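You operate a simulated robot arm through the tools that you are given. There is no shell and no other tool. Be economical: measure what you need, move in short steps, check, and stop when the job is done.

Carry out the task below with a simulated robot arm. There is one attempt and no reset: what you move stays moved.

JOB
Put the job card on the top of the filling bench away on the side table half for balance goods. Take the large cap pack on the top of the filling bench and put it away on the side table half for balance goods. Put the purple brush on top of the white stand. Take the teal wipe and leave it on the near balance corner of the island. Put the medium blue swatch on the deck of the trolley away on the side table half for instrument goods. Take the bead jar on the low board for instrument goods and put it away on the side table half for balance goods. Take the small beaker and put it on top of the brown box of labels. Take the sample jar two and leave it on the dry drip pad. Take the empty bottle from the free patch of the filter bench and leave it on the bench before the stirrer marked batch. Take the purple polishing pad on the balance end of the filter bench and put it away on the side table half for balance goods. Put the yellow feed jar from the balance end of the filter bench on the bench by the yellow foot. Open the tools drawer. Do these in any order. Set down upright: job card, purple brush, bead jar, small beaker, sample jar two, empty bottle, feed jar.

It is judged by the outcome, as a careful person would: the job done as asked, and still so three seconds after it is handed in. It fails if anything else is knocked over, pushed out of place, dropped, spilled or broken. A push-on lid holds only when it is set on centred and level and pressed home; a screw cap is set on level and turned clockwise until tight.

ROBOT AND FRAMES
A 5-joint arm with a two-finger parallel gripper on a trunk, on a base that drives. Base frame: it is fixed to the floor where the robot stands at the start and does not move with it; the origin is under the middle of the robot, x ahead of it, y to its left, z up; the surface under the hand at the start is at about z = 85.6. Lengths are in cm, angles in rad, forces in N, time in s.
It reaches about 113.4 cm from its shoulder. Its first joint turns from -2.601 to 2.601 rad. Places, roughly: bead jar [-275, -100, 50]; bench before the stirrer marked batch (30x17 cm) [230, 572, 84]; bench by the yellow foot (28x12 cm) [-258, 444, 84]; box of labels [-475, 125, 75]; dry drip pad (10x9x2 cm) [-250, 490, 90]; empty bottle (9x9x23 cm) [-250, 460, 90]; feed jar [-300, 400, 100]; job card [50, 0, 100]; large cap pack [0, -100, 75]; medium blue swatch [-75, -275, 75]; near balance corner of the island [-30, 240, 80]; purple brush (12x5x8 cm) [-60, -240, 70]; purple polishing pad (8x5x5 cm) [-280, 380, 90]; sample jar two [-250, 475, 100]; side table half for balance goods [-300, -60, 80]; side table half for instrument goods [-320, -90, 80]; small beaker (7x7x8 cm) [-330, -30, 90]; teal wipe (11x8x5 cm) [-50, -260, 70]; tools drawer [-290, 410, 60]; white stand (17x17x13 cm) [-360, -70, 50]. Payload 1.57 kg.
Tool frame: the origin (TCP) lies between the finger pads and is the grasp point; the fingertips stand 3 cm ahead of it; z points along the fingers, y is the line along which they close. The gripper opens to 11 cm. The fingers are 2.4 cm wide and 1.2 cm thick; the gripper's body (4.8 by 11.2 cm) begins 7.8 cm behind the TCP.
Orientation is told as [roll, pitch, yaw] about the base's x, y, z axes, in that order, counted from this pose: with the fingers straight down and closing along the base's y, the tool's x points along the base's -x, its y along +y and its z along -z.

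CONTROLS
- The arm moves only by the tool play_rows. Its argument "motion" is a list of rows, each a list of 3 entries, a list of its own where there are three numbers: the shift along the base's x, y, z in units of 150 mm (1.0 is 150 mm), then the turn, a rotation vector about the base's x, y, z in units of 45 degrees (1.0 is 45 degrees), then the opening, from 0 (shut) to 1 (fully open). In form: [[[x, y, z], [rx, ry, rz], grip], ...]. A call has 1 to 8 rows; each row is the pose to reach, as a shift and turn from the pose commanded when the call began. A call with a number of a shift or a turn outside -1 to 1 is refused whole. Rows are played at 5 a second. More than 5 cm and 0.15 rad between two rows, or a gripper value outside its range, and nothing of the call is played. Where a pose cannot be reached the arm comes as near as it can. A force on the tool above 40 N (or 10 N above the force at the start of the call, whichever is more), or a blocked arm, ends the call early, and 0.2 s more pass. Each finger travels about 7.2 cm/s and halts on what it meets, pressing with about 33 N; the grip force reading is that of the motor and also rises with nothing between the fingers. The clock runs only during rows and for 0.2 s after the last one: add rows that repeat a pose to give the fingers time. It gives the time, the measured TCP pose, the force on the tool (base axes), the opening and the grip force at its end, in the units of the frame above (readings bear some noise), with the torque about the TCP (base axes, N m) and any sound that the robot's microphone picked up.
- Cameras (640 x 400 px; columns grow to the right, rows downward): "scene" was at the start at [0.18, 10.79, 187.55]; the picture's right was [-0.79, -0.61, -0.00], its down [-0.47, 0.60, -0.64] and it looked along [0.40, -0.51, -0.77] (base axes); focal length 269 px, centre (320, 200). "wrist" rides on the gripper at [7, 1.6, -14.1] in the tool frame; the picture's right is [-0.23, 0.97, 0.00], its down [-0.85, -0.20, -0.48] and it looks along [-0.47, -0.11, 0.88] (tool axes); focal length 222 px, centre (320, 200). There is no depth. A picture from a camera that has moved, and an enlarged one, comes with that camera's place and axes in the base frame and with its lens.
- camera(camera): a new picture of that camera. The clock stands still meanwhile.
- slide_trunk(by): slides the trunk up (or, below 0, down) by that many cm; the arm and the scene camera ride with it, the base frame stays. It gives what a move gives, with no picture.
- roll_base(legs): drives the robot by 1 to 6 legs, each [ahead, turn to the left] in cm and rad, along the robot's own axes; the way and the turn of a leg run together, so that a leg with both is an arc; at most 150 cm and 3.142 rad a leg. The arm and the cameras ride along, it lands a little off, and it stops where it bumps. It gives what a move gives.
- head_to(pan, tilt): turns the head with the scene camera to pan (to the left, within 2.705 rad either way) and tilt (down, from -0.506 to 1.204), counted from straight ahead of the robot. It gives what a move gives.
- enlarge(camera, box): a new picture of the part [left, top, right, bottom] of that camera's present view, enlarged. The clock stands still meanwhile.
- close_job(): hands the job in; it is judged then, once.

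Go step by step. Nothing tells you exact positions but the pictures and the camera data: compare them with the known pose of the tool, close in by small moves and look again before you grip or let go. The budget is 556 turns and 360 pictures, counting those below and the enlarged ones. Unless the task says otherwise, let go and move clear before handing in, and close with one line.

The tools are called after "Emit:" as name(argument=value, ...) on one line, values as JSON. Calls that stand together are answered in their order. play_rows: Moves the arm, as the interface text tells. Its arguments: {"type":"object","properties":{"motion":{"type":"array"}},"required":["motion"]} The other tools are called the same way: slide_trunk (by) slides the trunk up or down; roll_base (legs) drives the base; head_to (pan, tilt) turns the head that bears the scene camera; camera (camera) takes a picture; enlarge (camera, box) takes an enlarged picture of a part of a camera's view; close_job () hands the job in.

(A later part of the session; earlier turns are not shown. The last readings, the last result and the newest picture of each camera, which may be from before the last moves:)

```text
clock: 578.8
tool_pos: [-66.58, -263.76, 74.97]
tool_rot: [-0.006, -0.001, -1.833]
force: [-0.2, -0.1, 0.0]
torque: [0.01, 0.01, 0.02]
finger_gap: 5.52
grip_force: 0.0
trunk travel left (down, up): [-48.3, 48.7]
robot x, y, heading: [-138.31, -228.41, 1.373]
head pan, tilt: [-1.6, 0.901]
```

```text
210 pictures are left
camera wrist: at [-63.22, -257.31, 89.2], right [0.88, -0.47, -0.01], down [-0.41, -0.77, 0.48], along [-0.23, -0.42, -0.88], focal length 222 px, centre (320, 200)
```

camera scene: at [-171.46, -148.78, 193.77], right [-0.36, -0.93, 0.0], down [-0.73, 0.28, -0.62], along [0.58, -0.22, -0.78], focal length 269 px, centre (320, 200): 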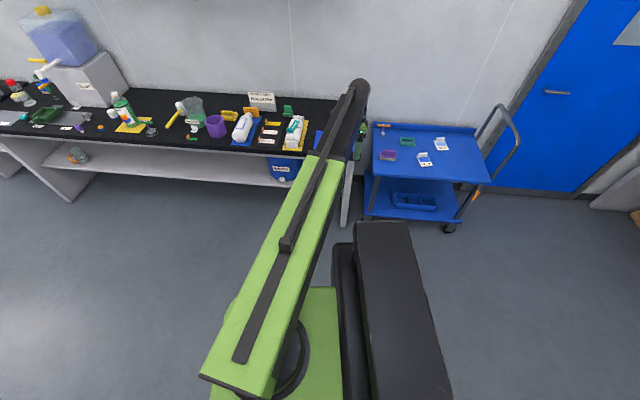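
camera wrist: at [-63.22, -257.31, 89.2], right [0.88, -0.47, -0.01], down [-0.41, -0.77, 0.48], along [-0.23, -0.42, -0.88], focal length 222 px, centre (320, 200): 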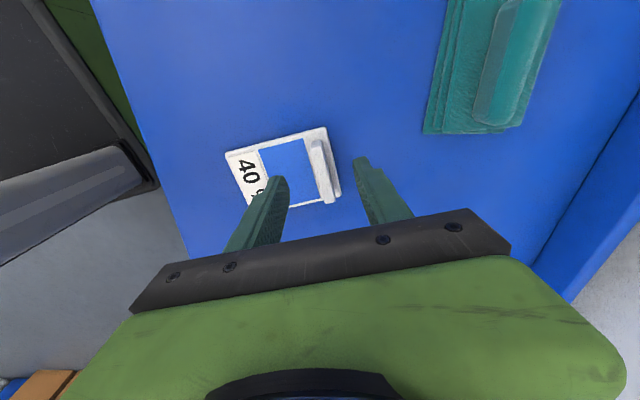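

Emit:
slide_trunk(by=-2.2)

Emit:
play_rows(motion=[[[0, 0, 0], [0, 0, 0], 0.2], [[0, 0, 0], [0, 0, 0], 0.0], [[0, 0, 0], [0, 0, 0], 0.0], [[0, 0, 0], [0, 0, 0], 0.0], [[0, 0, 0], [0, 0, 0], 0.0]])

Emit:
slide_trunk(by=6)

Emit:
camera(camera="wrist")

```text
clock: 579.5
tool_pos: [-66.62, -263.76, 72.89]
tool_rot: [-0.007, -0.003, -1.833]
force: [0.1, 1.0, 0.2]
torque: [-0.04, 0.04, -0.02]
finger_gap: 5.51
grip_force: 0.1
trunk travel left (down, up): [-46.1, 50.9]
robot x, y, heading: [-138.51, -228.5, 1.368]
head pan, tilt: [-1.6, 0.901]
```

```text
clock: 580.7
tool_pos: [-66.65, -263.75, 72.87]
tool_rot: [-0.008, -0.001, -1.834]
force: [-0.7, 0.0, 0.1]
torque: [0.03, 0.0, 0.01]
finger_gap: 0.0
grip_force: 21.3
trunk travel left (down, up): [-46.1, 50.9]
robot x, y, heading: [-138.49, -228.7, 1.368]
head pan, tilt: [-1.6, 0.901]
```

```text
clock: 581.7
tool_pos: [-66.62, -263.75, 78.8]
tool_rot: [-0.006, -0.003, -1.832]
force: [-0.3, 0.2, 0.0]
torque: [-0.01, 0.0, -0.04]
finger_gap: 0.0
grip_force: 21.0
trunk travel left (down, up): [-52.1, 44.9]
robot x, y, heading: [-138.41, -228.53, 1.364]
head pan, tilt: [-1.6, 0.901]
```

```text
209 pictures are left
camera wrist: at [-63.22, -257.32, 92.99], right [0.88, -0.47, -0.01], down [-0.41, -0.77, 0.48], along [-0.23, -0.42, -0.88], focal length 222 px, centre (320, 200)
```

wrist: 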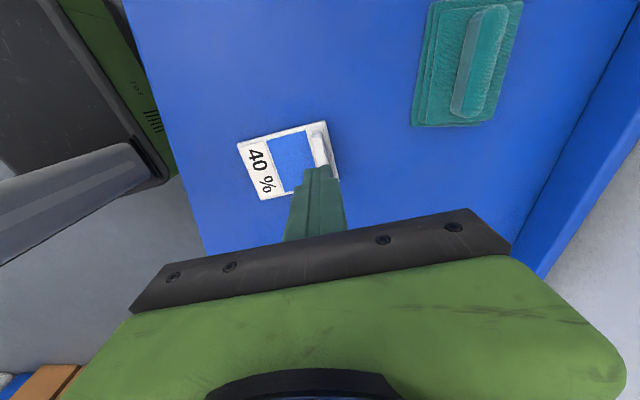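

Deck is lower than assumed (~65 cm). I reopen and go 3.3 cm lower.

Emit:
play_rows(motion=[[[0, 0, 0], [0, 0, 0], 0.5], [[0, 0, 0], [0, 0, 0], 0.5], [[0, 0, 0], [0, 0, 0], 0.5], [[0, 0, 0], [0, 0, 0], 0.5]])

Emit:
slide_trunk(by=-8.6)

Emit:
camera(camera="wrist")

```text
clock: 582.7
tool_pos: [-66.68, -263.8, 78.77]
tool_rot: [-0.007, -0.001, -1.831]
force: [0.2, -0.4, 0.1]
torque: [0.0, 0.03, 0.02]
finger_gap: 5.49
grip_force: 0.1
trunk travel left (down, up): [-52.1, 44.9]
robot x, y, heading: [-137.78, -228.41, 1.367]
head pan, tilt: [-1.6, 0.901]
```

```text
clock: 583.9
tool_pos: [-66.68, -263.81, 70.16]
tool_rot: [-0.005, -0.002, -1.832]
force: [-0.2, 0.7, 0.4]
torque: [-0.04, 0.01, 0.01]
finger_gap: 5.47
grip_force: 0.1
trunk travel left (down, up): [-43.5, 53.5]
robot x, y, heading: [-138.29, -228.61, 1.37]
head pan, tilt: [-1.6, 0.901]
```

```text
208 pictures are left
camera wrist: at [-63.22, -257.31, 84.4], right [0.88, -0.47, -0.01], down [-0.41, -0.77, 0.48], along [-0.23, -0.42, -0.88], focal length 222 px, centre (320, 200)
```

wrist: 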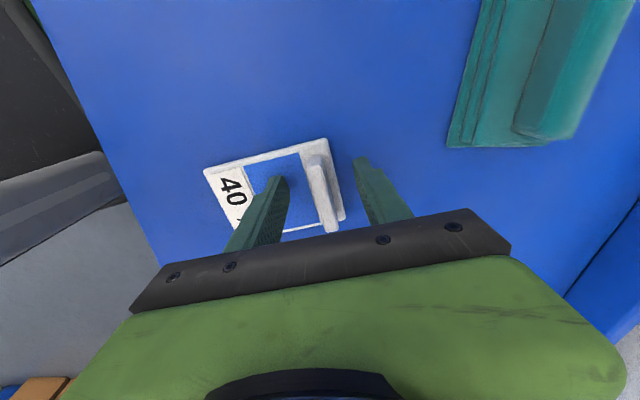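

Emit:
play_rows(motion=[[[0, 0, 0], [0, 0, 0], 0.2], [[0, 0, 0], [0, 0, 0], 0.0], [[0, 0, 0], [0, 0, 0], 0.0], [[0, 0, 0], [0, 0, 0], 0.0], [[0, 0, 0], [0, 0, 0], 0.0]])

Emit:
slide_trunk(by=8)

Emit:
camera(camera="wrist")

```text
clock: 585.1
tool_pos: [-66.62, -263.74, 70.28]
tool_rot: [-0.008, -0.001, -1.832]
force: [-0.5, -0.1, -0.3]
torque: [-0.04, 0.02, -0.02]
finger_gap: 1.08
grip_force: 28.4
trunk travel left (down, up): [-43.5, 53.5]
robot x, y, heading: [-138.23, -228.47, 1.373]
head pan, tilt: [-1.6, 0.901]
```

```text
clock: 586.2
tool_pos: [-66.68, -263.92, 78.38]
tool_rot: [-0.006, -0.001, -1.832]
force: [0.0, 0.0, -0.8]
torque: [0.01, 0.01, 0.01]
finger_gap: 1.1
grip_force: 28.5
trunk travel left (down, up): [-51.5, 45.5]
robot x, y, heading: [-138.11, -228.78, 1.369]
head pan, tilt: [-1.6, 0.901]
```

```text
207 pictures are left
camera wrist: at [-63.22, -257.32, 92.39], right [0.88, -0.47, -0.01], down [-0.41, -0.77, 0.48], along [-0.23, -0.42, -0.88], focal length 222 px, centre (320, 200)
```

wrist: 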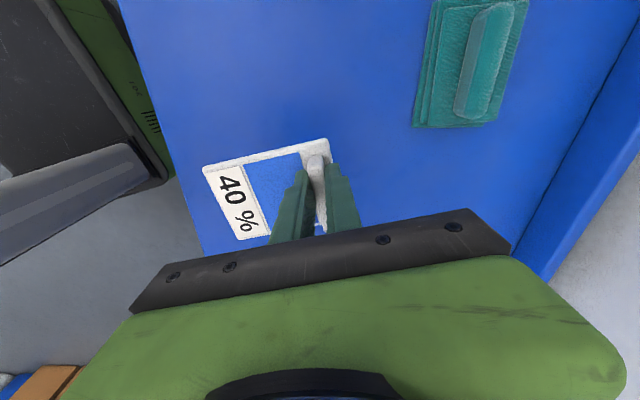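

The swatch is held. I raise and drive to the back of the side table.

Emit:
slide_trunk(by=40)

Emit:
play_rows(motion=[[[-0.2, 0.1, 0], [0, 0, 0], 0], [[-0.4, 0.2, 0], [0, 0, 0], 0], [[-0.6, 0.3, 0], [0, 0, 0], 0]])

Emit:
roll_base(legs=[[0, 1.6], [144, 0], [0, -0.29], [100, 0], [0, 0.44]])

Emit:
head_to(pan=-1.7, tilt=0.9)

Emit:
camera(camera="scene")

Emit:
camera(camera="wrist")

```text
clock: 590.1
tool_pos: [-66.71, -263.81, 118.3]
tool_rot: [-0.008, -0.002, -1.832]
force: [0.0, 0.0, -0.8]
torque: [-0.01, 0.04, 0.01]
finger_gap: 1.08
grip_force: 29.0
trunk travel left (down, up): [-91.5, 5.5]
robot x, y, heading: [-138.17, -228.85, 1.369]
head pan, tilt: [-1.6, 0.901]
```

```text
clock: 590.9
tool_pos: [-75.55, -259.42, 118.25]
tool_rot: [-0.006, -0.003, -1.832]
force: [1.1, 0.2, 0.3]
torque: [-0.01, -0.01, 0.01]
finger_gap: 1.11
grip_force: 28.9
trunk travel left (down, up): [-91.5, 5.5]
robot x, y, heading: [-138.39, -228.53, 1.371]
head pan, tilt: [-1.6, 0.901]
```

```text
clock: 608.9
tool_pos: [-347.12, -88.77, 118.09]
tool_rot: [-0.007, -0.002, -0.11]
force: [0.0, 0.3, -0.2]
torque: [-0.02, 0.01, 0.02]
finger_gap: 1.08
grip_force: 28.2
trunk travel left (down, up): [-91.5, 5.5]
robot x, y, heading: [-368.37, -158.29, 3.086]
head pan, tilt: [-1.6, 0.901]
```

```text
clock: 609.6
tool_pos: [-347.25, -88.89, 118.15]
tool_rot: [-0.005, 0.0, -0.11]
force: [0.2, 0.7, -1.3]
torque: [0.02, -0.01, 0.01]
finger_gap: 1.06
grip_force: 28.5
trunk travel left (down, up): [-91.5, 5.5]
robot x, y, heading: [-368.4, -158.06, 3.089]
head pan, tilt: [-1.7, 0.901]
```

```text
206 pictures are left
camera scene: at [-363.44, -168.03, 188.98], right [0.98, -0.18, 0.0], down [-0.14, -0.77, -0.62], along [0.11, 0.61, -0.78], focal length 269 px, centre (320, 200)
```

scene: 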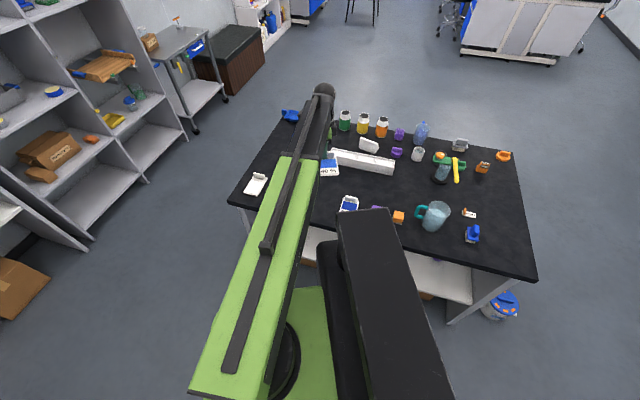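

```text
205 pictures are left
camera wrist: at [-354.1, -86.21, 132.38], right [0.33, 0.94, -0.01], down [0.83, -0.29, 0.48], along [0.45, -0.17, -0.88], focal length 222 px, centre (320, 200)
```

wrist: 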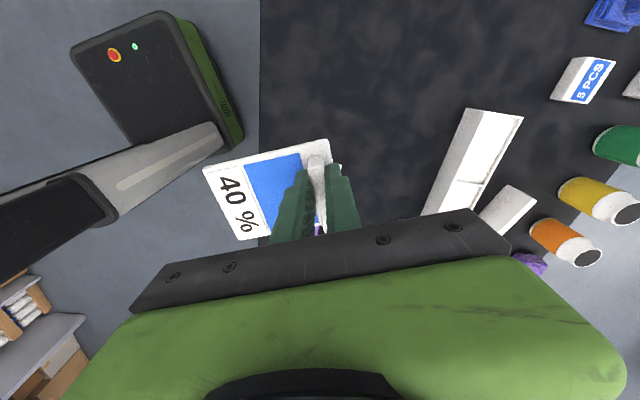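

Emit:
play_rows(motion=[[[-0.05, 0.28, 0], [0, 0, 0], 0], [[-0.1, 0.55, 0], [0, 0, 0], 0], [[-0.16, 0.82, 0], [0, 0, 0], 0]])

Emit:
slide_trunk(by=-22)

Emit:
camera(camera="wrist")

```text
clock: 610.4
tool_pos: [-349.52, -76.46, 118.17]
tool_rot: [-0.007, 0.001, -0.111]
force: [0.9, 0.4, -0.8]
torque: [-0.04, 0.02, -0.01]
finger_gap: 1.1
grip_force: 28.7
trunk travel left (down, up): [-91.5, 5.5]
robot x, y, heading: [-368.49, -158.06, 3.091]
head pan, tilt: [-1.7, 0.901]
```

```text
clock: 612.7
tool_pos: [-349.53, -76.54, 96.27]
tool_rot: [-0.007, -0.001, -0.111]
force: [-0.5, 0.4, -0.5]
torque: [0.0, -0.01, -0.01]
finger_gap: 1.08
grip_force: 29.0
trunk travel left (down, up): [-69.5, 27.5]
robot x, y, heading: [-368.36, -158.25, 3.088]
head pan, tilt: [-1.7, 0.901]
```

```text
204 pictures are left
camera wrist: at [-356.34, -73.86, 110.4], right [0.33, 0.94, -0.01], down [0.83, -0.29, 0.48], along [0.45, -0.17, -0.88], focal length 222 px, centre (320, 200)
```

wrist: 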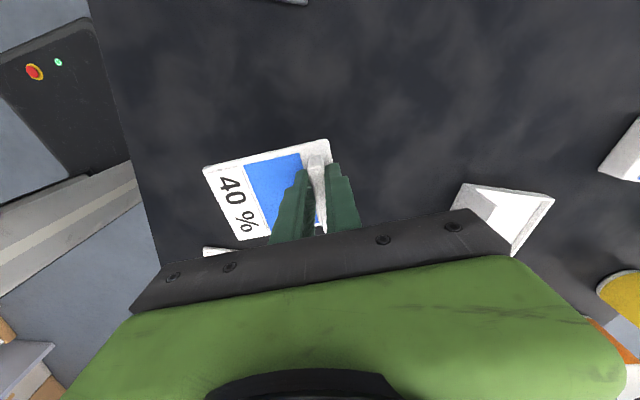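

Emit:
slide_trunk(by=-5.6)

Emit:
slide_trunk(by=-0.6)

```text
clock: 613.7
tool_pos: [-349.52, -76.46, 90.57]
tool_rot: [-0.007, -0.002, -0.109]
force: [0.0, -0.3, -0.2]
torque: [-0.01, -0.02, -0.01]
finger_gap: 1.08
grip_force: 28.8
trunk travel left (down, up): [-63.9, 33.1]
robot x, y, heading: [-368.5, -158.08, 3.089]
head pan, tilt: [-1.7, 0.901]
```

```text
clock: 614.2
tool_pos: [-349.61, -76.47, 90.03]
tool_rot: [-0.008, -0.002, -0.11]
force: [0.3, -0.7, -0.7]
torque: [0.01, 0.01, 0.0]
finger_gap: 1.08
grip_force: 28.7
trunk travel left (down, up): [-63.3, 33.7]
robot x, y, heading: [-368.37, -158.35, 3.087]
head pan, tilt: [-1.7, 0.901]
```

Emit:
slide_trunk(by=-0.5)

Emit:
slide_trunk(by=-0.4)

```text
clock: 614.8
tool_pos: [-349.44, -76.6, 89.48]
tool_rot: [-0.007, 0.0, -0.11]
force: [0.2, -0.5, -0.4]
torque: [0.01, -0.03, 0.01]
finger_gap: 1.09
grip_force: 29.1
trunk travel left (down, up): [-62.8, 34.2]
robot x, y, heading: [-368.39, -158.37, 3.09]
head pan, tilt: [-1.7, 0.901]
```

```text
clock: 615.3
tool_pos: [-349.57, -76.61, 89.28]
tool_rot: [-0.006, -0.001, -0.109]
force: [0.2, 1.5, 11.0]
torque: [0.16, -0.17, 0.06]
finger_gap: 1.08
grip_force: 28.9
trunk travel left (down, up): [-62.4, 34.6]
robot x, y, heading: [-368.37, -158.48, 3.09]
head pan, tilt: [-1.7, 0.901]
```

Contact. Release and rise.

Emit:
play_rows(motion=[[[0, 0, 0], [0, 0, 0], 0.4], [[0, 0, 0], [0, 0, 0], 0.4], [[0, 0, 0], [0, 0, 0], 0.4]])

Emit:
slide_trunk(by=20)

Emit:
camera(camera="wrist")

```text
clock: 616.1
tool_pos: [-349.69, -76.62, 89.2]
tool_rot: [-0.008, -0.001, -0.11]
force: [-0.5, -0.3, 0.2]
torque: [0.02, 0.01, 0.0]
finger_gap: 4.39
grip_force: 0.1
trunk travel left (down, up): [-62.4, 34.6]
robot x, y, heading: [-368.12, -158.48, 3.09]
head pan, tilt: [-1.7, 0.901]
```

```text
clock: 618.3
tool_pos: [-349.43, -76.51, 109.18]
tool_rot: [-0.007, -0.002, -0.11]
force: [-0.3, -1.0, -0.2]
torque: [0.03, 0.0, 0.02]
finger_gap: 4.4
grip_force: 0.1
trunk travel left (down, up): [-82.4, 14.6]
robot x, y, heading: [-368.13, -158.18, 3.08]
head pan, tilt: [-1.7, 0.901]
```

```text
203 pictures are left
camera wrist: at [-356.33, -73.85, 123.29], right [0.33, 0.94, -0.01], down [0.83, -0.29, 0.48], along [0.45, -0.17, -0.88], focal length 222 px, centre (320, 200)
```

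wrist: 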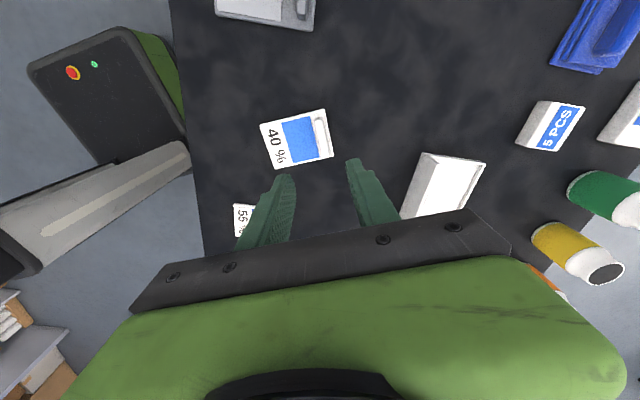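

Swatch done. Now the bead jar on the low board: I move along the back side and look under the table.

Emit:
play_rows(motion=[[[-0.06, -0.28, 0], [0, 0, 0], 0.4], [[-0.12, -0.56, 0], [0, 0, 0], 0.4], [[-0.18, -0.84, 0], [0, 0, 0], 0.4]])

Emit:
roll_base(legs=[[0, -0.48], [-55, 0], [0, 0.2]])

Emit:
slide_trunk(by=-40)

Emit:
head_to(pan=-1.9, tilt=0.75)

Emit:
camera(camera="scene")

```text
clock: 619.1
tool_pos: [-352.18, -89.16, 109.15]
tool_rot: [-0.006, -0.002, -0.11]
force: [0.5, -0.8, 0.1]
torque: [-0.03, -0.03, 0.03]
finger_gap: 4.39
grip_force: 0.1
trunk travel left (down, up): [-82.4, 14.6]
robot x, y, heading: [-368.19, -158.18, 3.083]
head pan, tilt: [-1.7, 0.901]
```

```text
clock: 624.4
tool_pos: [-286.19, -124.77, 109.05]
tool_rot: [-0.008, -0.001, -0.395]
force: [0.9, -0.2, -0.5]
torque: [-0.01, 0.03, -0.02]
finger_gap: 4.39
grip_force: 0.1
trunk travel left (down, up): [-82.4, 14.6]
robot x, y, heading: [-321.39, -186.49, 2.79]
head pan, tilt: [-1.7, 0.901]
```

```text
clock: 626.3
tool_pos: [-286.38, -124.74, 91.33]
tool_rot: [0.006, -0.002, -0.398]
force: [-1.7, -7.9, 62.1]
torque: [1.36, 0.03, 0.05]
finger_gap: 3.8
grip_force: 0.0
trunk travel left (down, up): [-64.3, 32.7]
robot x, y, heading: [-321.27, -186.43, 2.796]
head pan, tilt: [-1.7, 0.901]
stopped: the force on the tool passed its limit at 195 N (the readings are from after the stop); the commanded pose is now the measured one
```

```text
clock: 627.0
tool_pos: [-286.31, -124.77, 91.33]
tool_rot: [0.009, -0.002, -0.397]
force: [-0.2, -6.6, 65.8]
torque: [1.48, -0.01, 0.02]
finger_gap: 3.92
grip_force: 0.0
trunk travel left (down, up): [-64.3, 32.7]
robot x, y, heading: [-321.55, -186.78, 2.793]
head pan, tilt: [-1.901, 0.75]
```

```text
202 pictures are left
camera scene: at [-318.09, -198.33, 162.94], right [0.78, -0.63, 0.0], down [-0.43, -0.53, -0.73], along [0.46, 0.57, -0.68], focal length 269 px, centre (320, 200)
```

scene: 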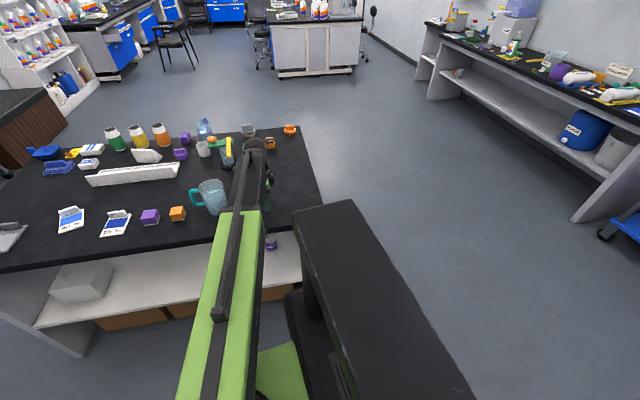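

I lowered over the table by mistake and touched something; I raise at once and inspect.

Emit:
slide_trunk(by=20)

Emit:
camera(camera="wrist")

Emit:
enlarge(camera="wrist", box=[180, 60, 460, 260])

```text
clock: 629.2
tool_pos: [-286.19, -124.52, 110.95]
tool_rot: [0.004, 0.0, -0.396]
force: [-1.5, 0.2, 0.0]
torque: [-0.05, 0.0, 0.01]
finger_gap: 4.4
grip_force: 0.1
trunk travel left (down, up): [-84.3, 12.7]
robot x, y, heading: [-321.32, -186.62, 2.791]
head pan, tilt: [-1.901, 0.75]
```

```text
201 pictures are left
camera wrist: at [-292.13, -120.13, 125.21], right [0.59, 0.81, 0.0], down [0.71, -0.52, 0.48], along [0.39, -0.28, -0.88], focal length 222 px, centre (320, 200)
```

wrist: 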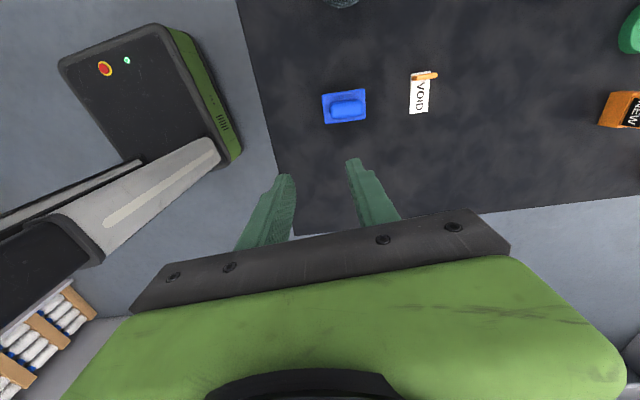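

```text
2.00 times, centred on (320, 160) of wrist
camera zoom: at [-292.13, -120.13, 125.21], right [0.59, 0.81, 0.0], down [0.71, -0.52, 0.48], along [0.39, -0.28, -0.88], focal length 444 px, centre (320, 280)
```

zoom: 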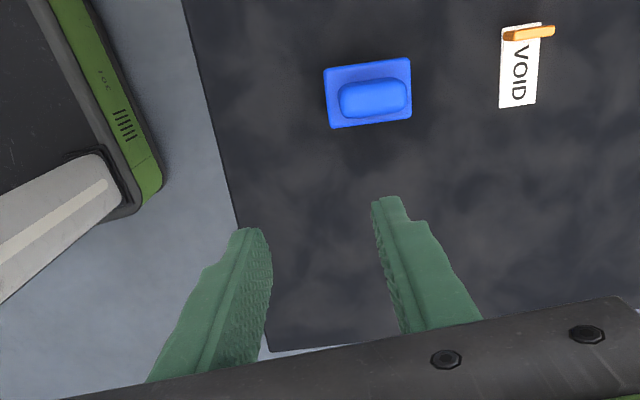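

The blue item looks undisturbed (pressed only from above). I raise, retract and move the robot 22 cm farther from the table before lowering.

Emit:
play_rows(motion=[[[-0.15, -0.28, 0], [0, 0, 0], 0.6], [[-0.28, -0.5, 0], [0, 0, 0], 0.8]])

Emit:
roll_base(legs=[[0, 1.41], [23, 0], [0, -1.41]])

Emit:
head_to(pan=-1.7, tilt=0.75)

Emit:
camera(camera="scene")

```text
clock: 629.8
tool_pos: [-290.61, -132.09, 111.06]
tool_rot: [0.004, -0.001, -0.396]
force: [-0.7, 0.0, -0.4]
torque: [0.03, -0.03, -0.01]
finger_gap: 8.79
grip_force: 0.1
trunk travel left (down, up): [-84.3, 12.7]
robot x, y, heading: [-321.35, -186.39, 2.793]
head pan, tilt: [-1.901, 0.75]
```

```text
clock: 638.4
tool_pos: [-301.02, -152.22, 111.07]
tool_rot: [0.004, -0.001, -0.406]
force: [0.1, -0.1, 0.1]
torque: [0.01, 0.03, -0.03]
finger_gap: 8.83
grip_force: 0.0
trunk travel left (down, up): [-84.3, 12.7]
robot x, y, heading: [-331.31, -203.63, 2.789]
head pan, tilt: [-1.901, 0.75]
```

```text
clock: 639.2
tool_pos: [-301.0, -152.14, 111.16]
tool_rot: [0.003, -0.003, -0.403]
force: [-0.4, -0.2, 0.0]
torque: [-0.01, 0.0, 0.02]
finger_gap: 8.78
grip_force: 0.1
trunk travel left (down, up): [-84.3, 12.7]
robot x, y, heading: [-331.58, -203.89, 2.789]
head pan, tilt: [-1.7, 0.75]
```

```text
199 pictures are left
camera scene: at [-329.07, -214.18, 182.97], right [0.89, -0.46, 0.0], down [-0.32, -0.6, -0.73], along [0.34, 0.65, -0.68], focal length 269 px, centre (320, 200)
```

scene: 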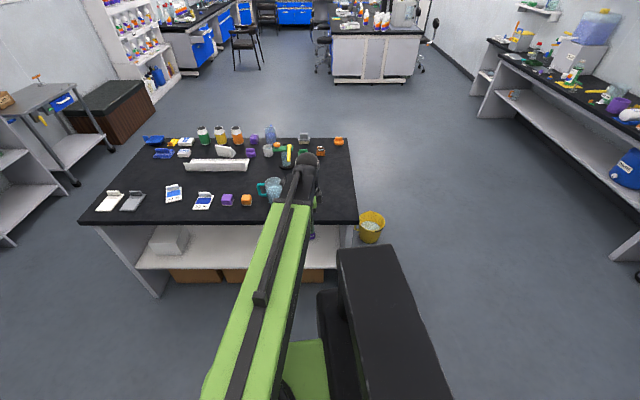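

Emit:
slide_trunk(by=-40)

Emit:
head_to(pan=-1.7, tilt=0.6)

Emit:
camera(camera="scene")

Emit:
camera(camera="wrist")

```text
clock: 643.0
tool_pos: [-301.01, -152.33, 71.08]
tool_rot: [0.002, -0.001, -0.405]
force: [-0.3, 0.5, 0.8]
torque: [0.0, -0.04, -0.01]
finger_gap: 8.81
grip_force: 0.0
trunk travel left (down, up): [-44.3, 52.7]
robot x, y, heading: [-331.69, -204.12, 2.788]
head pan, tilt: [-1.7, 0.75]
```

```text
clock: 643.7
tool_pos: [-301.08, -152.2, 71.03]
tool_rot: [0.003, -0.002, -0.405]
force: [0.0, 0.5, 0.5]
torque: [0.02, 0.0, 0.02]
finger_gap: 8.82
grip_force: 0.2
trunk travel left (down, up): [-44.3, 52.7]
robot x, y, heading: [-331.3, -203.88, 2.79]
head pan, tilt: [-1.7, 0.6]
```

```text
198 pictures are left
camera scene: at [-328.85, -213.75, 144.25], right [0.89, -0.46, 0.0], down [-0.26, -0.5, -0.82], along [0.38, 0.73, -0.57], focal length 269 px, centre (320, 200)
```

scene: 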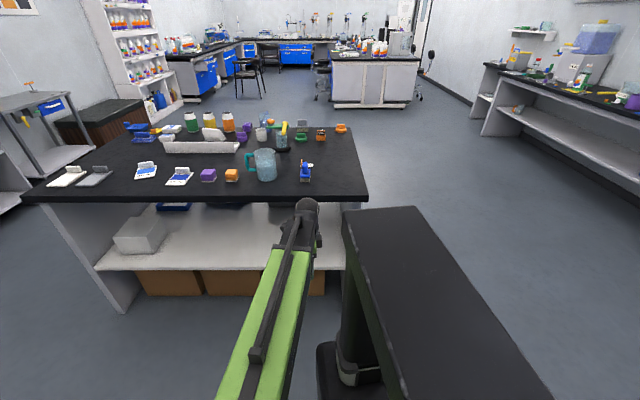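

```text
197 pictures are left
camera wrist: at [-306.88, -147.86, 85.22], right [0.59, 0.81, 0.0], down [0.71, -0.52, 0.48], along [0.39, -0.28, -0.88], focal length 222 px, centre (320, 200)
```

wrist: 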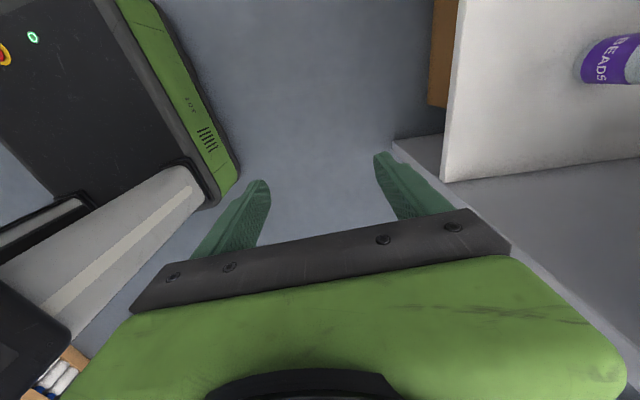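

The bead jar ("BEADS") is at about (-284.5, -114.3, 50). I lower, spin and tilt the tool to reach in horizontally.

Emit:
slide_trunk(by=-25)

Emit:
play_rows(motion=[[[0, 0, 0], [0, 0, -0.18], 1], [[0, 0, 0], [0, 0, -0.36], 1], [[0, 0, 0], [0, 0, -0.54], 1], [[0, 0, 0], [0, 0, -0.72], 1], [[0, 0, 0], [0, 0, -0.9], 1], [[0, 0, 0], [0, 0, -1], 1]])

Emit:
play_rows(motion=[[[0, 0, 0], [0, 0, -0.18], 1], [[0, 0, 0], [0, 0, -0.36], 1], [[0, 0, 0], [0, 0, -0.54], 1], [[0, 0, 0], [0, 0, -0.72], 1], [[0, 0, 0], [0, 0, -0.9], 1]])

```text
clock: 646.3
tool_pos: [-301.03, -152.34, 45.97]
tool_rot: [0.003, -0.001, -0.407]
force: [0.0, 1.3, 0.4]
torque: [-0.01, 0.04, -0.01]
finger_gap: 8.81
grip_force: 0.1
trunk travel left (down, up): [-19.3, 77.7]
robot x, y, heading: [-330.89, -204.12, 2.789]
head pan, tilt: [-1.7, 0.6]
```

```text
clock: 647.7
tool_pos: [-300.96, -152.37, 46.2]
tool_rot: [0.003, -0.001, -1.192]
force: [0.5, 0.0, 0.2]
torque: [0.01, -0.01, -0.01]
finger_gap: 11.02
grip_force: 0.0
trunk travel left (down, up): [-19.3, 77.7]
robot x, y, heading: [-331.3, -203.82, 2.787]
head pan, tilt: [-1.7, 0.6]
```

```text
clock: 648.9
tool_pos: [-300.91, -152.19, 46.04]
tool_rot: [0.001, -0.001, -1.902]
force: [-0.2, -0.5, 0.0]
torque: [-0.01, 0.0, -0.03]
finger_gap: 11.03
grip_force: 0.1
trunk travel left (down, up): [-19.3, 77.7]
robot x, y, heading: [-331.2, -203.72, 2.792]
head pan, tilt: [-1.7, 0.6]
```

Emit:
play_rows(motion=[[[0, 0, 0], [0, 0, -0.12], 1], [[0, 0, 0], [0, 0, -0.2], 1], [[0, 0, 0], [0, 0, -0.2], 1]])

Emit:
play_rows(motion=[[[0, 0, 0], [0.155, -0.091, 0], 1], [[0, 0, 0], [0.31, -0.183, 0], 1], [[0, 0, 0], [0.465, -0.274, 0], 1], [[0, 0, 0], [0.62, -0.365, 0], 1], [[0, 0, 0], [0.775, -0.456, 0], 1], [[0, 0, 0], [0.86, -0.507, 0], 1]])

Emit:
camera(camera="wrist")

```text
clock: 649.7
tool_pos: [-300.81, -152.32, 46.07]
tool_rot: [0.002, -0.002, -2.053]
force: [-1.1, 0.2, -0.1]
torque: [-0.03, 0.0, -0.05]
finger_gap: 11.0
grip_force: 0.0
trunk travel left (down, up): [-19.3, 77.7]
robot x, y, heading: [-331.51, -203.78, 2.785]
head pan, tilt: [-1.7, 0.6]
```

```text
clock: 651.1
tool_pos: [-295.99, -145.72, 52.87]
tool_rot: [0.053, 0.779, -2.035]
force: [0.1, -0.3, -0.1]
torque: [-0.01, -0.02, 0.0]
finger_gap: 11.02
grip_force: 0.1
out of reach, approached as far as the arm can: row 2, 3, 4, 5, 6
trunk travel left (down, up): [-19.3, 77.7]
robot x, y, heading: [-331.27, -204.08, 2.788]
head pan, tilt: [-1.7, 0.6]
```

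```text
196 pictures are left
camera wrist: at [-297.58, -150.51, 67.98], right [0.78, -0.61, -0.12], down [-0.62, -0.74, -0.27], along [0.07, 0.29, -0.96], focal length 222 px, centre (320, 200)
```

wrist: 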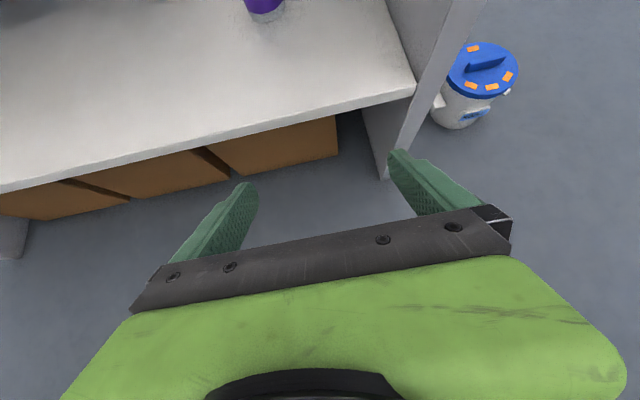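

Emit:
play_rows(motion=[[[0.02, 0.03, 0], [0.155, -0.093, 0], 1], [[0.04, 0.06, 0], [0.31, -0.187, 0], 1], [[0.06, 0.1, 0], [0.465, -0.28, 0], 1], [[0.08, 0.13, 0], [0.62, -0.374, 0], 1], [[0.08, 0.13, 0], [0.75, -0.453, 0], 1]])

Emit:
camera(camera="wrist")

```text
clock: 652.3
tool_pos: [-292.26, -140.03, 67.37]
tool_rot: [0.501, 1.452, -1.605]
force: [-0.7, -0.9, 0.1]
torque: [0.0, 0.04, -0.01]
finger_gap: 10.99
grip_force: 0.2
out of reach, approached as far as the arm can: row 1, 2, 3, 4, 5
trunk travel left (down, up): [-19.3, 77.7]
robot x, y, heading: [-331.18, -203.97, 2.791]
head pan, tilt: [-1.7, 0.6]
```

```text
195 pictures are left
camera wrist: at [-298.1, -151.96, 75.9], right [0.84, -0.52, -0.17], down [-0.42, -0.41, -0.81], along [0.35, 0.75, -0.56], focal length 222 px, centre (320, 200)
```

wrist: 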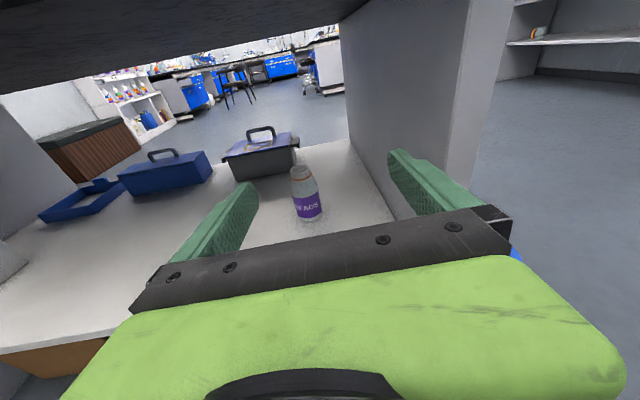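

The jar stands right ahead under the table, about 12 cm tall. I lower to its height and line up the approach.

Emit:
slide_trunk(by=-16.6)

Emit:
play_rows(motion=[[[-0.14, 0.08, 0], [0, 0, 0.042], 1], [[-0.28, 0.16, 0], [0, 0, 0.084], 1], [[-0.28, 0.16, 0], [0, 0, 0.084], 1]])

Emit:
camera(camera="wrist")

```text
clock: 654.1
tool_pos: [-292.2, -140.03, 50.8]
tool_rot: [0.489, 1.452, -1.617]
force: [-0.4, -0.1, 0.2]
torque: [0.0, 0.01, -0.02]
finger_gap: 11.0
grip_force: 0.1
trunk travel left (down, up): [-2.7, 94.3]
robot x, y, heading: [-331.32, -203.62, 2.785]
head pan, tilt: [-1.7, 0.6]
```

```text
clock: 655.0
tool_pos: [-296.37, -137.48, 50.87]
tool_rot: [0.484, 1.45, -1.557]
force: [0.4, 0.4, 0.9]
torque: [-0.01, -0.02, -0.01]
finger_gap: 11.0
grip_force: 0.0
trunk travel left (down, up): [-2.7, 94.3]
robot x, y, heading: [-331.46, -204.06, 2.784]
head pan, tilt: [-1.7, 0.6]
```

```text
194 pictures are left
camera wrist: at [-301.39, -149.61, 59.28], right [0.87, -0.46, -0.17], down [-0.39, -0.44, -0.81], along [0.3, 0.77, -0.56], focal length 222 px, centre (320, 200)
```

wrist: 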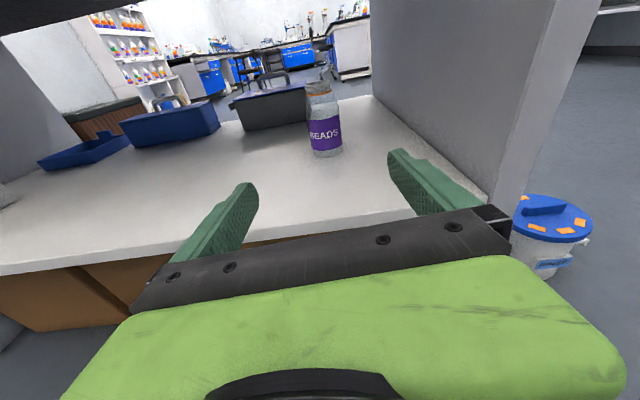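

Emit:
play_rows(motion=[[[0.15, 0.286, 0], [0, 0, 0], 1], [[0.3, 0.572, 0], [0, 0, 0], 1], [[0.45, 0.86, 0], [0, 0, 0], 1]])

Emit:
camera(camera="wrist")

```text
clock: 655.8
tool_pos: [-289.64, -124.89, 50.85]
tool_rot: [0.494, 1.454, -1.548]
force: [0.1, 0.0, 0.1]
torque: [0.04, -0.01, 0.01]
finger_gap: 10.99
grip_force: 0.0
trunk travel left (down, up): [-2.7, 94.3]
robot x, y, heading: [-331.34, -203.92, 2.787]
head pan, tilt: [-1.7, 0.6]
```

```text
193 pictures are left
camera wrist: at [-294.61, -137.04, 59.31], right [0.87, -0.46, -0.17], down [-0.39, -0.43, -0.81], along [0.3, 0.77, -0.56], focal length 222 px, centre (320, 200)
```

wrist: 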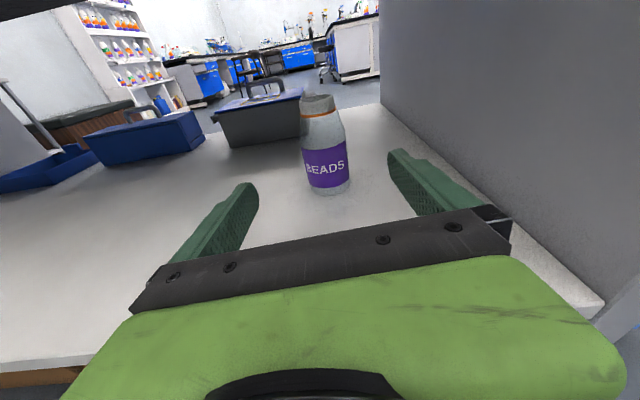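

Emit:
play_rows(motion=[[[0.12, 0.23, 0], [0, 0, 0], 1], [[0.24, 0.45, 0], [0, 0, 0], 1], [[0.35, 0.665, 0], [0, 0, 0], 1], [[0.35, 0.665, 0], [0, 0, 0], 1]])

Emit:
camera(camera="wrist")

```text
clock: 656.8
tool_pos: [-284.26, -114.85, 50.79]
tool_rot: [0.496, 1.454, -1.544]
force: [-0.2, 0.8, 0.6]
torque: [0.01, 0.0, -0.01]
finger_gap: 10.97
grip_force: 0.1
trunk travel left (down, up): [-2.7, 94.3]
robot x, y, heading: [-331.51, -204.05, 2.788]
head pan, tilt: [-1.7, 0.6]
```

```text
192 pictures are left
camera wrist: at [-289.39, -127.12, 59.31], right [0.87, -0.46, -0.17], down [-0.39, -0.43, -0.81], along [0.3, 0.77, -0.56], focal length 222 px, centre (320, 200)
```

wrist: 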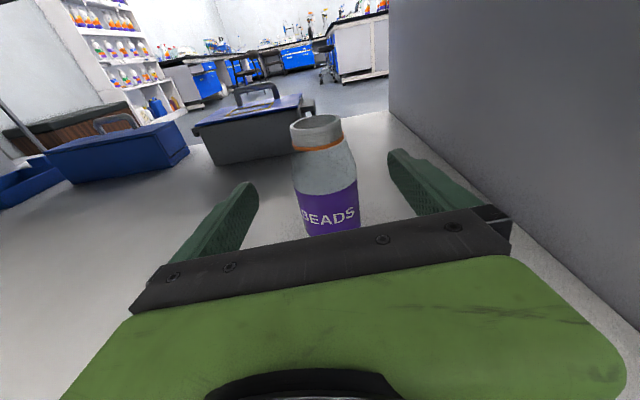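

Emit:
play_rows(motion=[[[0.06, 0.112, 0], [0, 0, 0], 1], [[0.117, 0.222, 0], [0, 0, 0], 1], [[0.117, 0.222, 0], [0, 0, 0], 1]])

Emit:
camera(camera="wrist")

```text
clock: 657.5
tool_pos: [-282.51, -111.5, 50.74]
tool_rot: [0.489, 1.452, -1.552]
force: [1.2, -0.3, 0.4]
torque: [0.0, 0.01, 0.0]
finger_gap: 10.99
grip_force: 0.0
trunk travel left (down, up): [-2.7, 94.3]
robot x, y, heading: [-331.44, -204.16, 2.786]
head pan, tilt: [-1.7, 0.6]
```

```text
191 pictures are left
camera wrist: at [-287.57, -123.69, 59.29], right [0.87, -0.47, -0.17], down [-0.39, -0.44, -0.81], along [0.3, 0.77, -0.56], focal length 222 px, centre (320, 200)
```

wrist: 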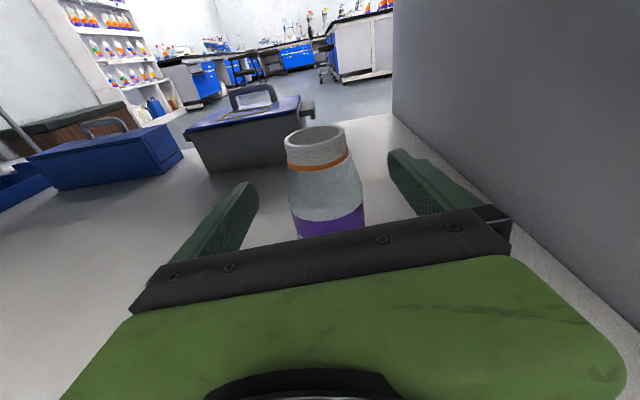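

The jar now sits between the pads. Close and lift slightly.

Emit:
play_rows(motion=[[[0, 0, 0], [0, 0, 0], 0.6], [[0, 0, 0], [0, 0, 0], 0.4], [[0, 0, 0], [0, 0, 0], 0.3], [[0, 0, 0], [0, 0, 0], 0.3], [[0, 0, 0], [0, 0, 0], 0.3], [[0, 0, 0], [0, 0, 0], 0.3]])

Emit:
slide_trunk(by=4)

Emit:
camera(camera="wrist")

```text
clock: 659.0
tool_pos: [-282.53, -111.46, 50.79]
tool_rot: [0.49, 1.451, -1.551]
force: [0.1, -1.3, 1.2]
torque: [-0.08, -0.02, -0.02]
finger_gap: 5.99
grip_force: 33.0
trunk travel left (down, up): [-2.7, 94.3]
robot x, y, heading: [-331.27, -204.09, 2.783]
head pan, tilt: [-1.7, 0.6]
```

```text
clock: 659.8
tool_pos: [-282.56, -111.38, 54.74]
tool_rot: [0.49, 1.452, -1.552]
force: [-0.7, 1.1, -1.2]
torque: [-0.05, 0.01, 0.02]
finger_gap: 5.8
grip_force: 33.0
trunk travel left (down, up): [-6.7, 90.3]
robot x, y, heading: [-331.25, -203.93, 2.789]
head pan, tilt: [-1.7, 0.6]
```

```text
190 pictures are left
camera wrist: at [-287.57, -123.69, 63.28], right [0.87, -0.47, -0.17], down [-0.39, -0.44, -0.81], along [0.3, 0.77, -0.56], focal length 222 px, centre (320, 200)
```

wrist: 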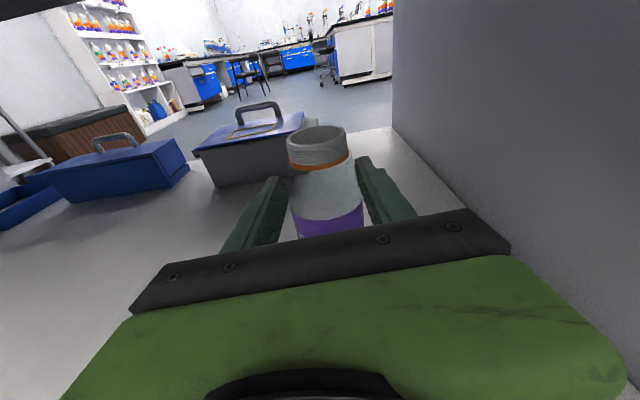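

Bead jar lifted. I withdraw it from under the table.

Emit:
play_rows(motion=[[[-0.14, -0.27, 0], [0, 0, 0], 0.3], [[-0.28, -0.54, 0], [0, 0, 0], 0.3], [[-0.42, -0.8, 0], [0, 0, 0], 0.3], [[-0.5, -0.96, 0], [0, 0, 0], 0.3]])

Emit:
play_rows(motion=[[[-0.14, -0.27, 0], [0, 0, 0], 0.3], [[-0.28, -0.54, 0], [0, 0, 0], 0.3], [[-0.42, -0.8, 0], [0, 0, 0], 0.3]])

Emit:
camera(camera="wrist")

```text
clock: 660.8
tool_pos: [-289.98, -125.91, 54.83]
tool_rot: [0.494, 1.453, -1.546]
force: [-0.9, -0.3, -1.6]
torque: [-0.04, 0.02, 0.02]
finger_gap: 5.75
grip_force: 32.3
trunk travel left (down, up): [-6.7, 90.3]
robot x, y, heading: [-331.28, -203.75, 2.785]
head pan, tilt: [-1.7, 0.6]
```

```text
clock: 661.6
tool_pos: [-296.2, -137.59, 54.73]
tool_rot: [0.492, 1.453, -1.549]
force: [-0.2, 0.4, -1.1]
torque: [-0.03, 0.03, 0.01]
finger_gap: 5.79
grip_force: 33.4
out of reach, approached as far as the arm can: row 3
trunk travel left (down, up): [-6.7, 90.3]
robot x, y, heading: [-331.18, -203.95, 2.785]
head pan, tilt: [-1.7, 0.6]
```

```text
189 pictures are left
camera wrist: at [-301.27, -149.76, 63.28], right [0.87, -0.46, -0.17], down [-0.39, -0.44, -0.81], along [0.3, 0.77, -0.56], focal length 222 px, centre (320, 200)
```

wrist: 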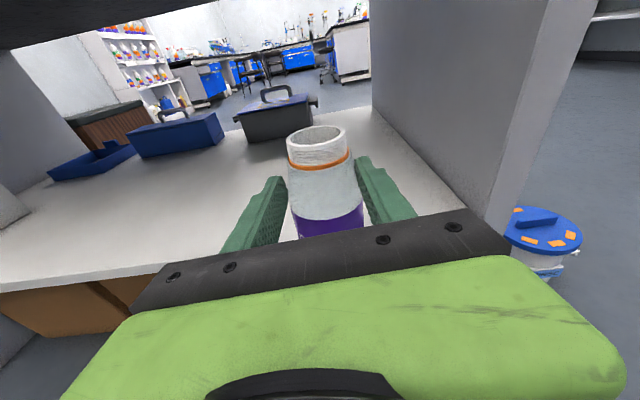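

Emit:
slide_trunk(by=38)

Emit:
slide_trunk(by=26)

Emit:
roll_base(legs=[[0, 0.085], [-79, 0], [0, 1.057], [-124, 0], [0, 0.43]])

Emit:
head_to(pan=-1.7, tilt=0.7)

Emit:
camera(camera="scene")

Emit:
camera(camera="wrist")

```text
clock: 665.2
tool_pos: [-296.13, -137.43, 92.71]
tool_rot: [0.491, 1.452, -1.549]
force: [-1.0, -0.5, -1.5]
torque: [-0.01, 0.02, -0.02]
finger_gap: 5.56
grip_force: 32.8
trunk travel left (down, up): [-44.7, 52.3]
robot x, y, heading: [-331.8, -203.68, 2.791]
head pan, tilt: [-1.7, 0.6]
```

```text
clock: 667.9
tool_pos: [-296.07, -137.41, 118.79]
tool_rot: [0.491, 1.453, -1.549]
force: [0.8, 0.5, -1.2]
torque: [-0.07, 0.02, 0.0]
finger_gap: 5.52
grip_force: 33.3
trunk travel left (down, up): [-70.7, 26.3]
robot x, y, heading: [-331.19, -204.07, 2.784]
head pan, tilt: [-1.7, 0.6]
```

```text
clock: 675.7
tool_pos: [-303.69, -166.77, 118.71]
tool_rot: [0.482, 1.45, -0.368]
force: [-0.2, 0.0, -0.9]
torque: [-0.04, -0.03, -0.01]
finger_gap: 5.24
grip_force: 33.2
trunk travel left (down, up): [-70.7, 26.3]
robot x, y, heading: [-249.88, -229.22, -2.287]
head pan, tilt: [-1.7, 0.6]
stopped in leg 4: the robot was blocked; the commanded pose is now the measured one
```

```text
clock: 676.4
tool_pos: [-303.56, -166.93, 118.67]
tool_rot: [0.485, 1.453, -0.366]
force: [0.7, 0.1, -1.4]
torque: [-0.03, -0.04, 0.01]
finger_gap: 5.25
grip_force: 32.5
trunk travel left (down, up): [-70.7, 26.3]
robot x, y, heading: [-250.01, -229.13, -2.29]
head pan, tilt: [-1.7, 0.7]
```

```text
188 pictures are left
camera scene: at [-239.64, -230.59, 169.8], right [0.75, 0.66, 0.0], down [0.43, -0.48, -0.77], along [-0.51, 0.57, -0.64], focal length 269 px, centre (320, 200)
```

scene: 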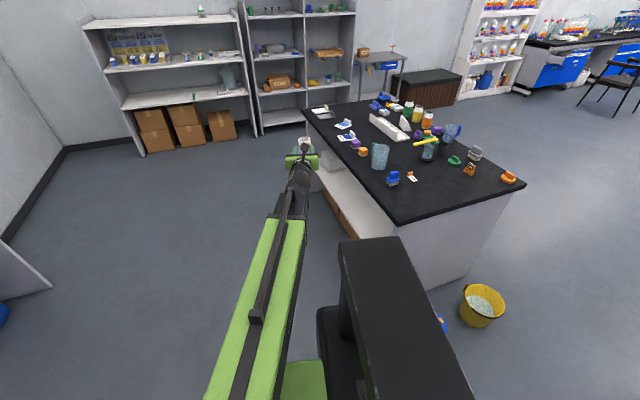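

```text
187 pictures are left
camera wrist: at [-293.96, -176.04, 127.27], right [0.75, 0.63, -0.17], down [0.26, -0.53, -0.81], along [-0.6, 0.57, -0.56], focal length 222 px, centre (320, 200)
```

wrist: 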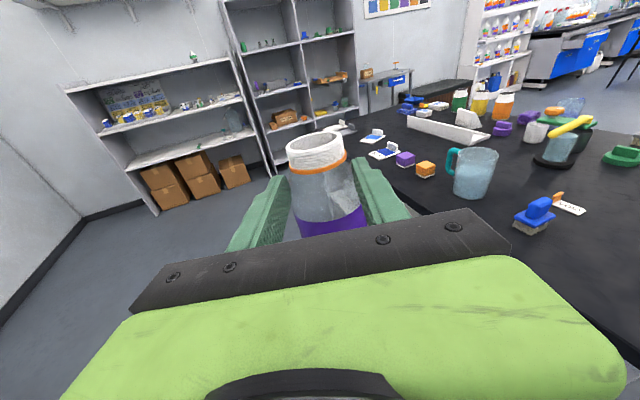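

The route stalled again, and the jar seems to be creeping in the grip, so I try to continue without delay.

Emit:
roll_base(legs=[[-60, 0]])

```text
clock: 679.8
tool_pos: [-263.51, -121.96, 118.7]
tool_rot: [0.483, 1.451, -0.376]
force: [0.0, -0.4, -0.8]
torque: [-0.03, -0.03, 0.01]
finger_gap: 5.18
grip_force: 32.8
trunk travel left (down, up): [-70.7, 26.3]
robot x, y, heading: [-209.93, -184.41, -2.303]
head pan, tilt: [-1.7, 0.7]
```

That went through. The placement spot is reachable from here; I turn slightly and extend toward it.

Emit:
roll_base(legs=[[0, -0.29]])

Emit:
camera(camera="wrist")

Emit:
camera(camera="scene")

```text
clock: 681.1
tool_pos: [-243.17, -109.18, 118.69]
tool_rot: [0.485, 1.453, -0.67]
force: [0.7, 0.3, -1.5]
torque: [-0.06, -0.02, -0.03]
finger_gap: 5.17
grip_force: 32.9
trunk travel left (down, up): [-70.7, 26.3]
robot x, y, heading: [-211.61, -183.56, -2.588]
head pan, tilt: [-1.7, 0.7]
```

```text
186 pictures are left
camera wrist: at [-236.76, -120.73, 127.29], right [0.91, 0.38, -0.17], down [0.09, -0.58, -0.81], along [-0.41, 0.72, -0.56], focal length 222 px, centre (320, 200)
```

wrist: 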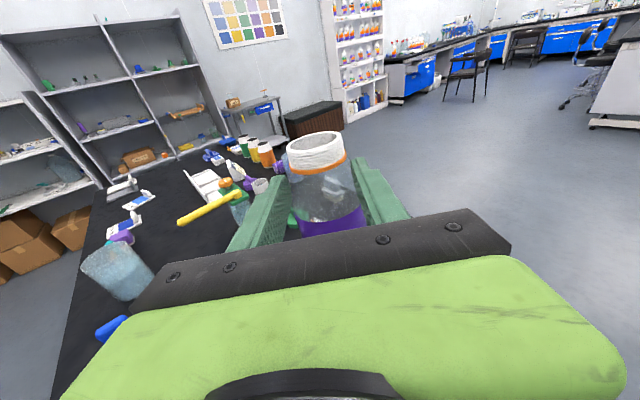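

```text
185 pictures are left
camera scene: at [-202.15, -187.29, 169.79], right [0.91, 0.41, 0.0], down [0.26, -0.59, -0.76], along [-0.32, 0.7, -0.64], focal length 269 px, centre (320, 200)
```

scene: 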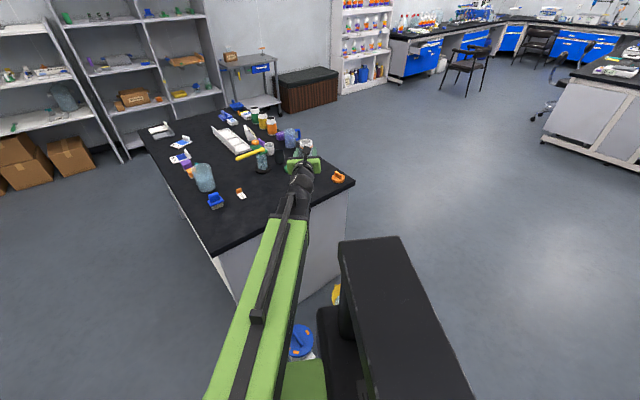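

Emit:
play_rows(motion=[[[-0.13, 0.25, 0], [0, 0, 0], 0.3], [[-0.26, 0.5, 0], [0, 0, 0], 0.3], [[-0.39, 0.75, 0], [0, 0, 0], 0.3], [[-0.52, 0.99, 0], [0, 0, 0], 0.3]])

Emit:
slide_trunk(by=-18)

Emit:
camera(camera="wrist")

Emit:
enlarge(camera="scene", box=[200, 80, 400, 230])

```text
clock: 682.1
tool_pos: [-251.19, -94.17, 118.74]
tool_rot: [0.486, 1.453, -0.669]
force: [0.2, -1.2, -0.9]
torque: [-0.04, -0.02, -0.02]
finger_gap: 5.12
grip_force: 33.8
trunk travel left (down, up): [-70.7, 26.3]
robot x, y, heading: [-211.6, -182.95, -2.584]
head pan, tilt: [-1.7, 0.7]
```

```text
clock: 684.1
tool_pos: [-251.05, -94.34, 100.69]
tool_rot: [0.49, 1.452, -0.666]
force: [-0.3, 0.2, -1.4]
torque: [-0.05, 0.04, -0.01]
finger_gap: 5.1
grip_force: 33.4
trunk travel left (down, up): [-52.7, 44.3]
robot x, y, heading: [-211.73, -182.97, -2.589]
head pan, tilt: [-1.7, 0.7]
```

```text
184 pictures are left
camera wrist: at [-244.68, -105.84, 109.28], right [0.91, 0.38, -0.17], down [0.09, -0.58, -0.81], along [-0.41, 0.72, -0.56], focal length 222 px, centre (320, 200)
```

wrist: 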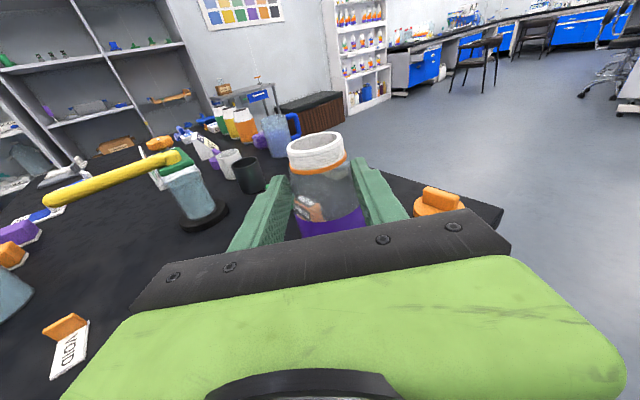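

```text
2.67 times, centred on (300, 155) of scene
camera zoom: at [-202.22, -187.31, 151.8], right [0.91, 0.41, 0.0], down [0.26, -0.59, -0.76], along [-0.31, 0.7, -0.64], focal length 718 px, centre (373, 320)
```

zoom: 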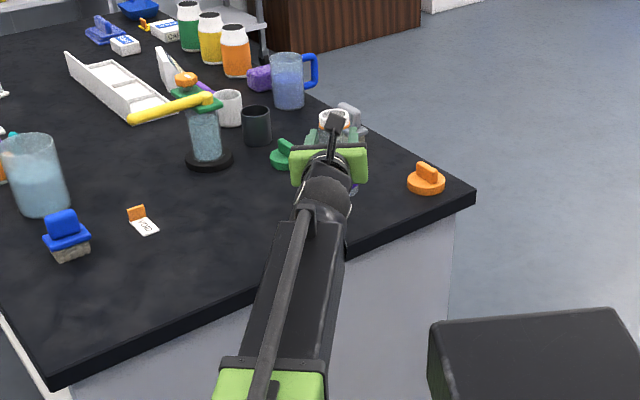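

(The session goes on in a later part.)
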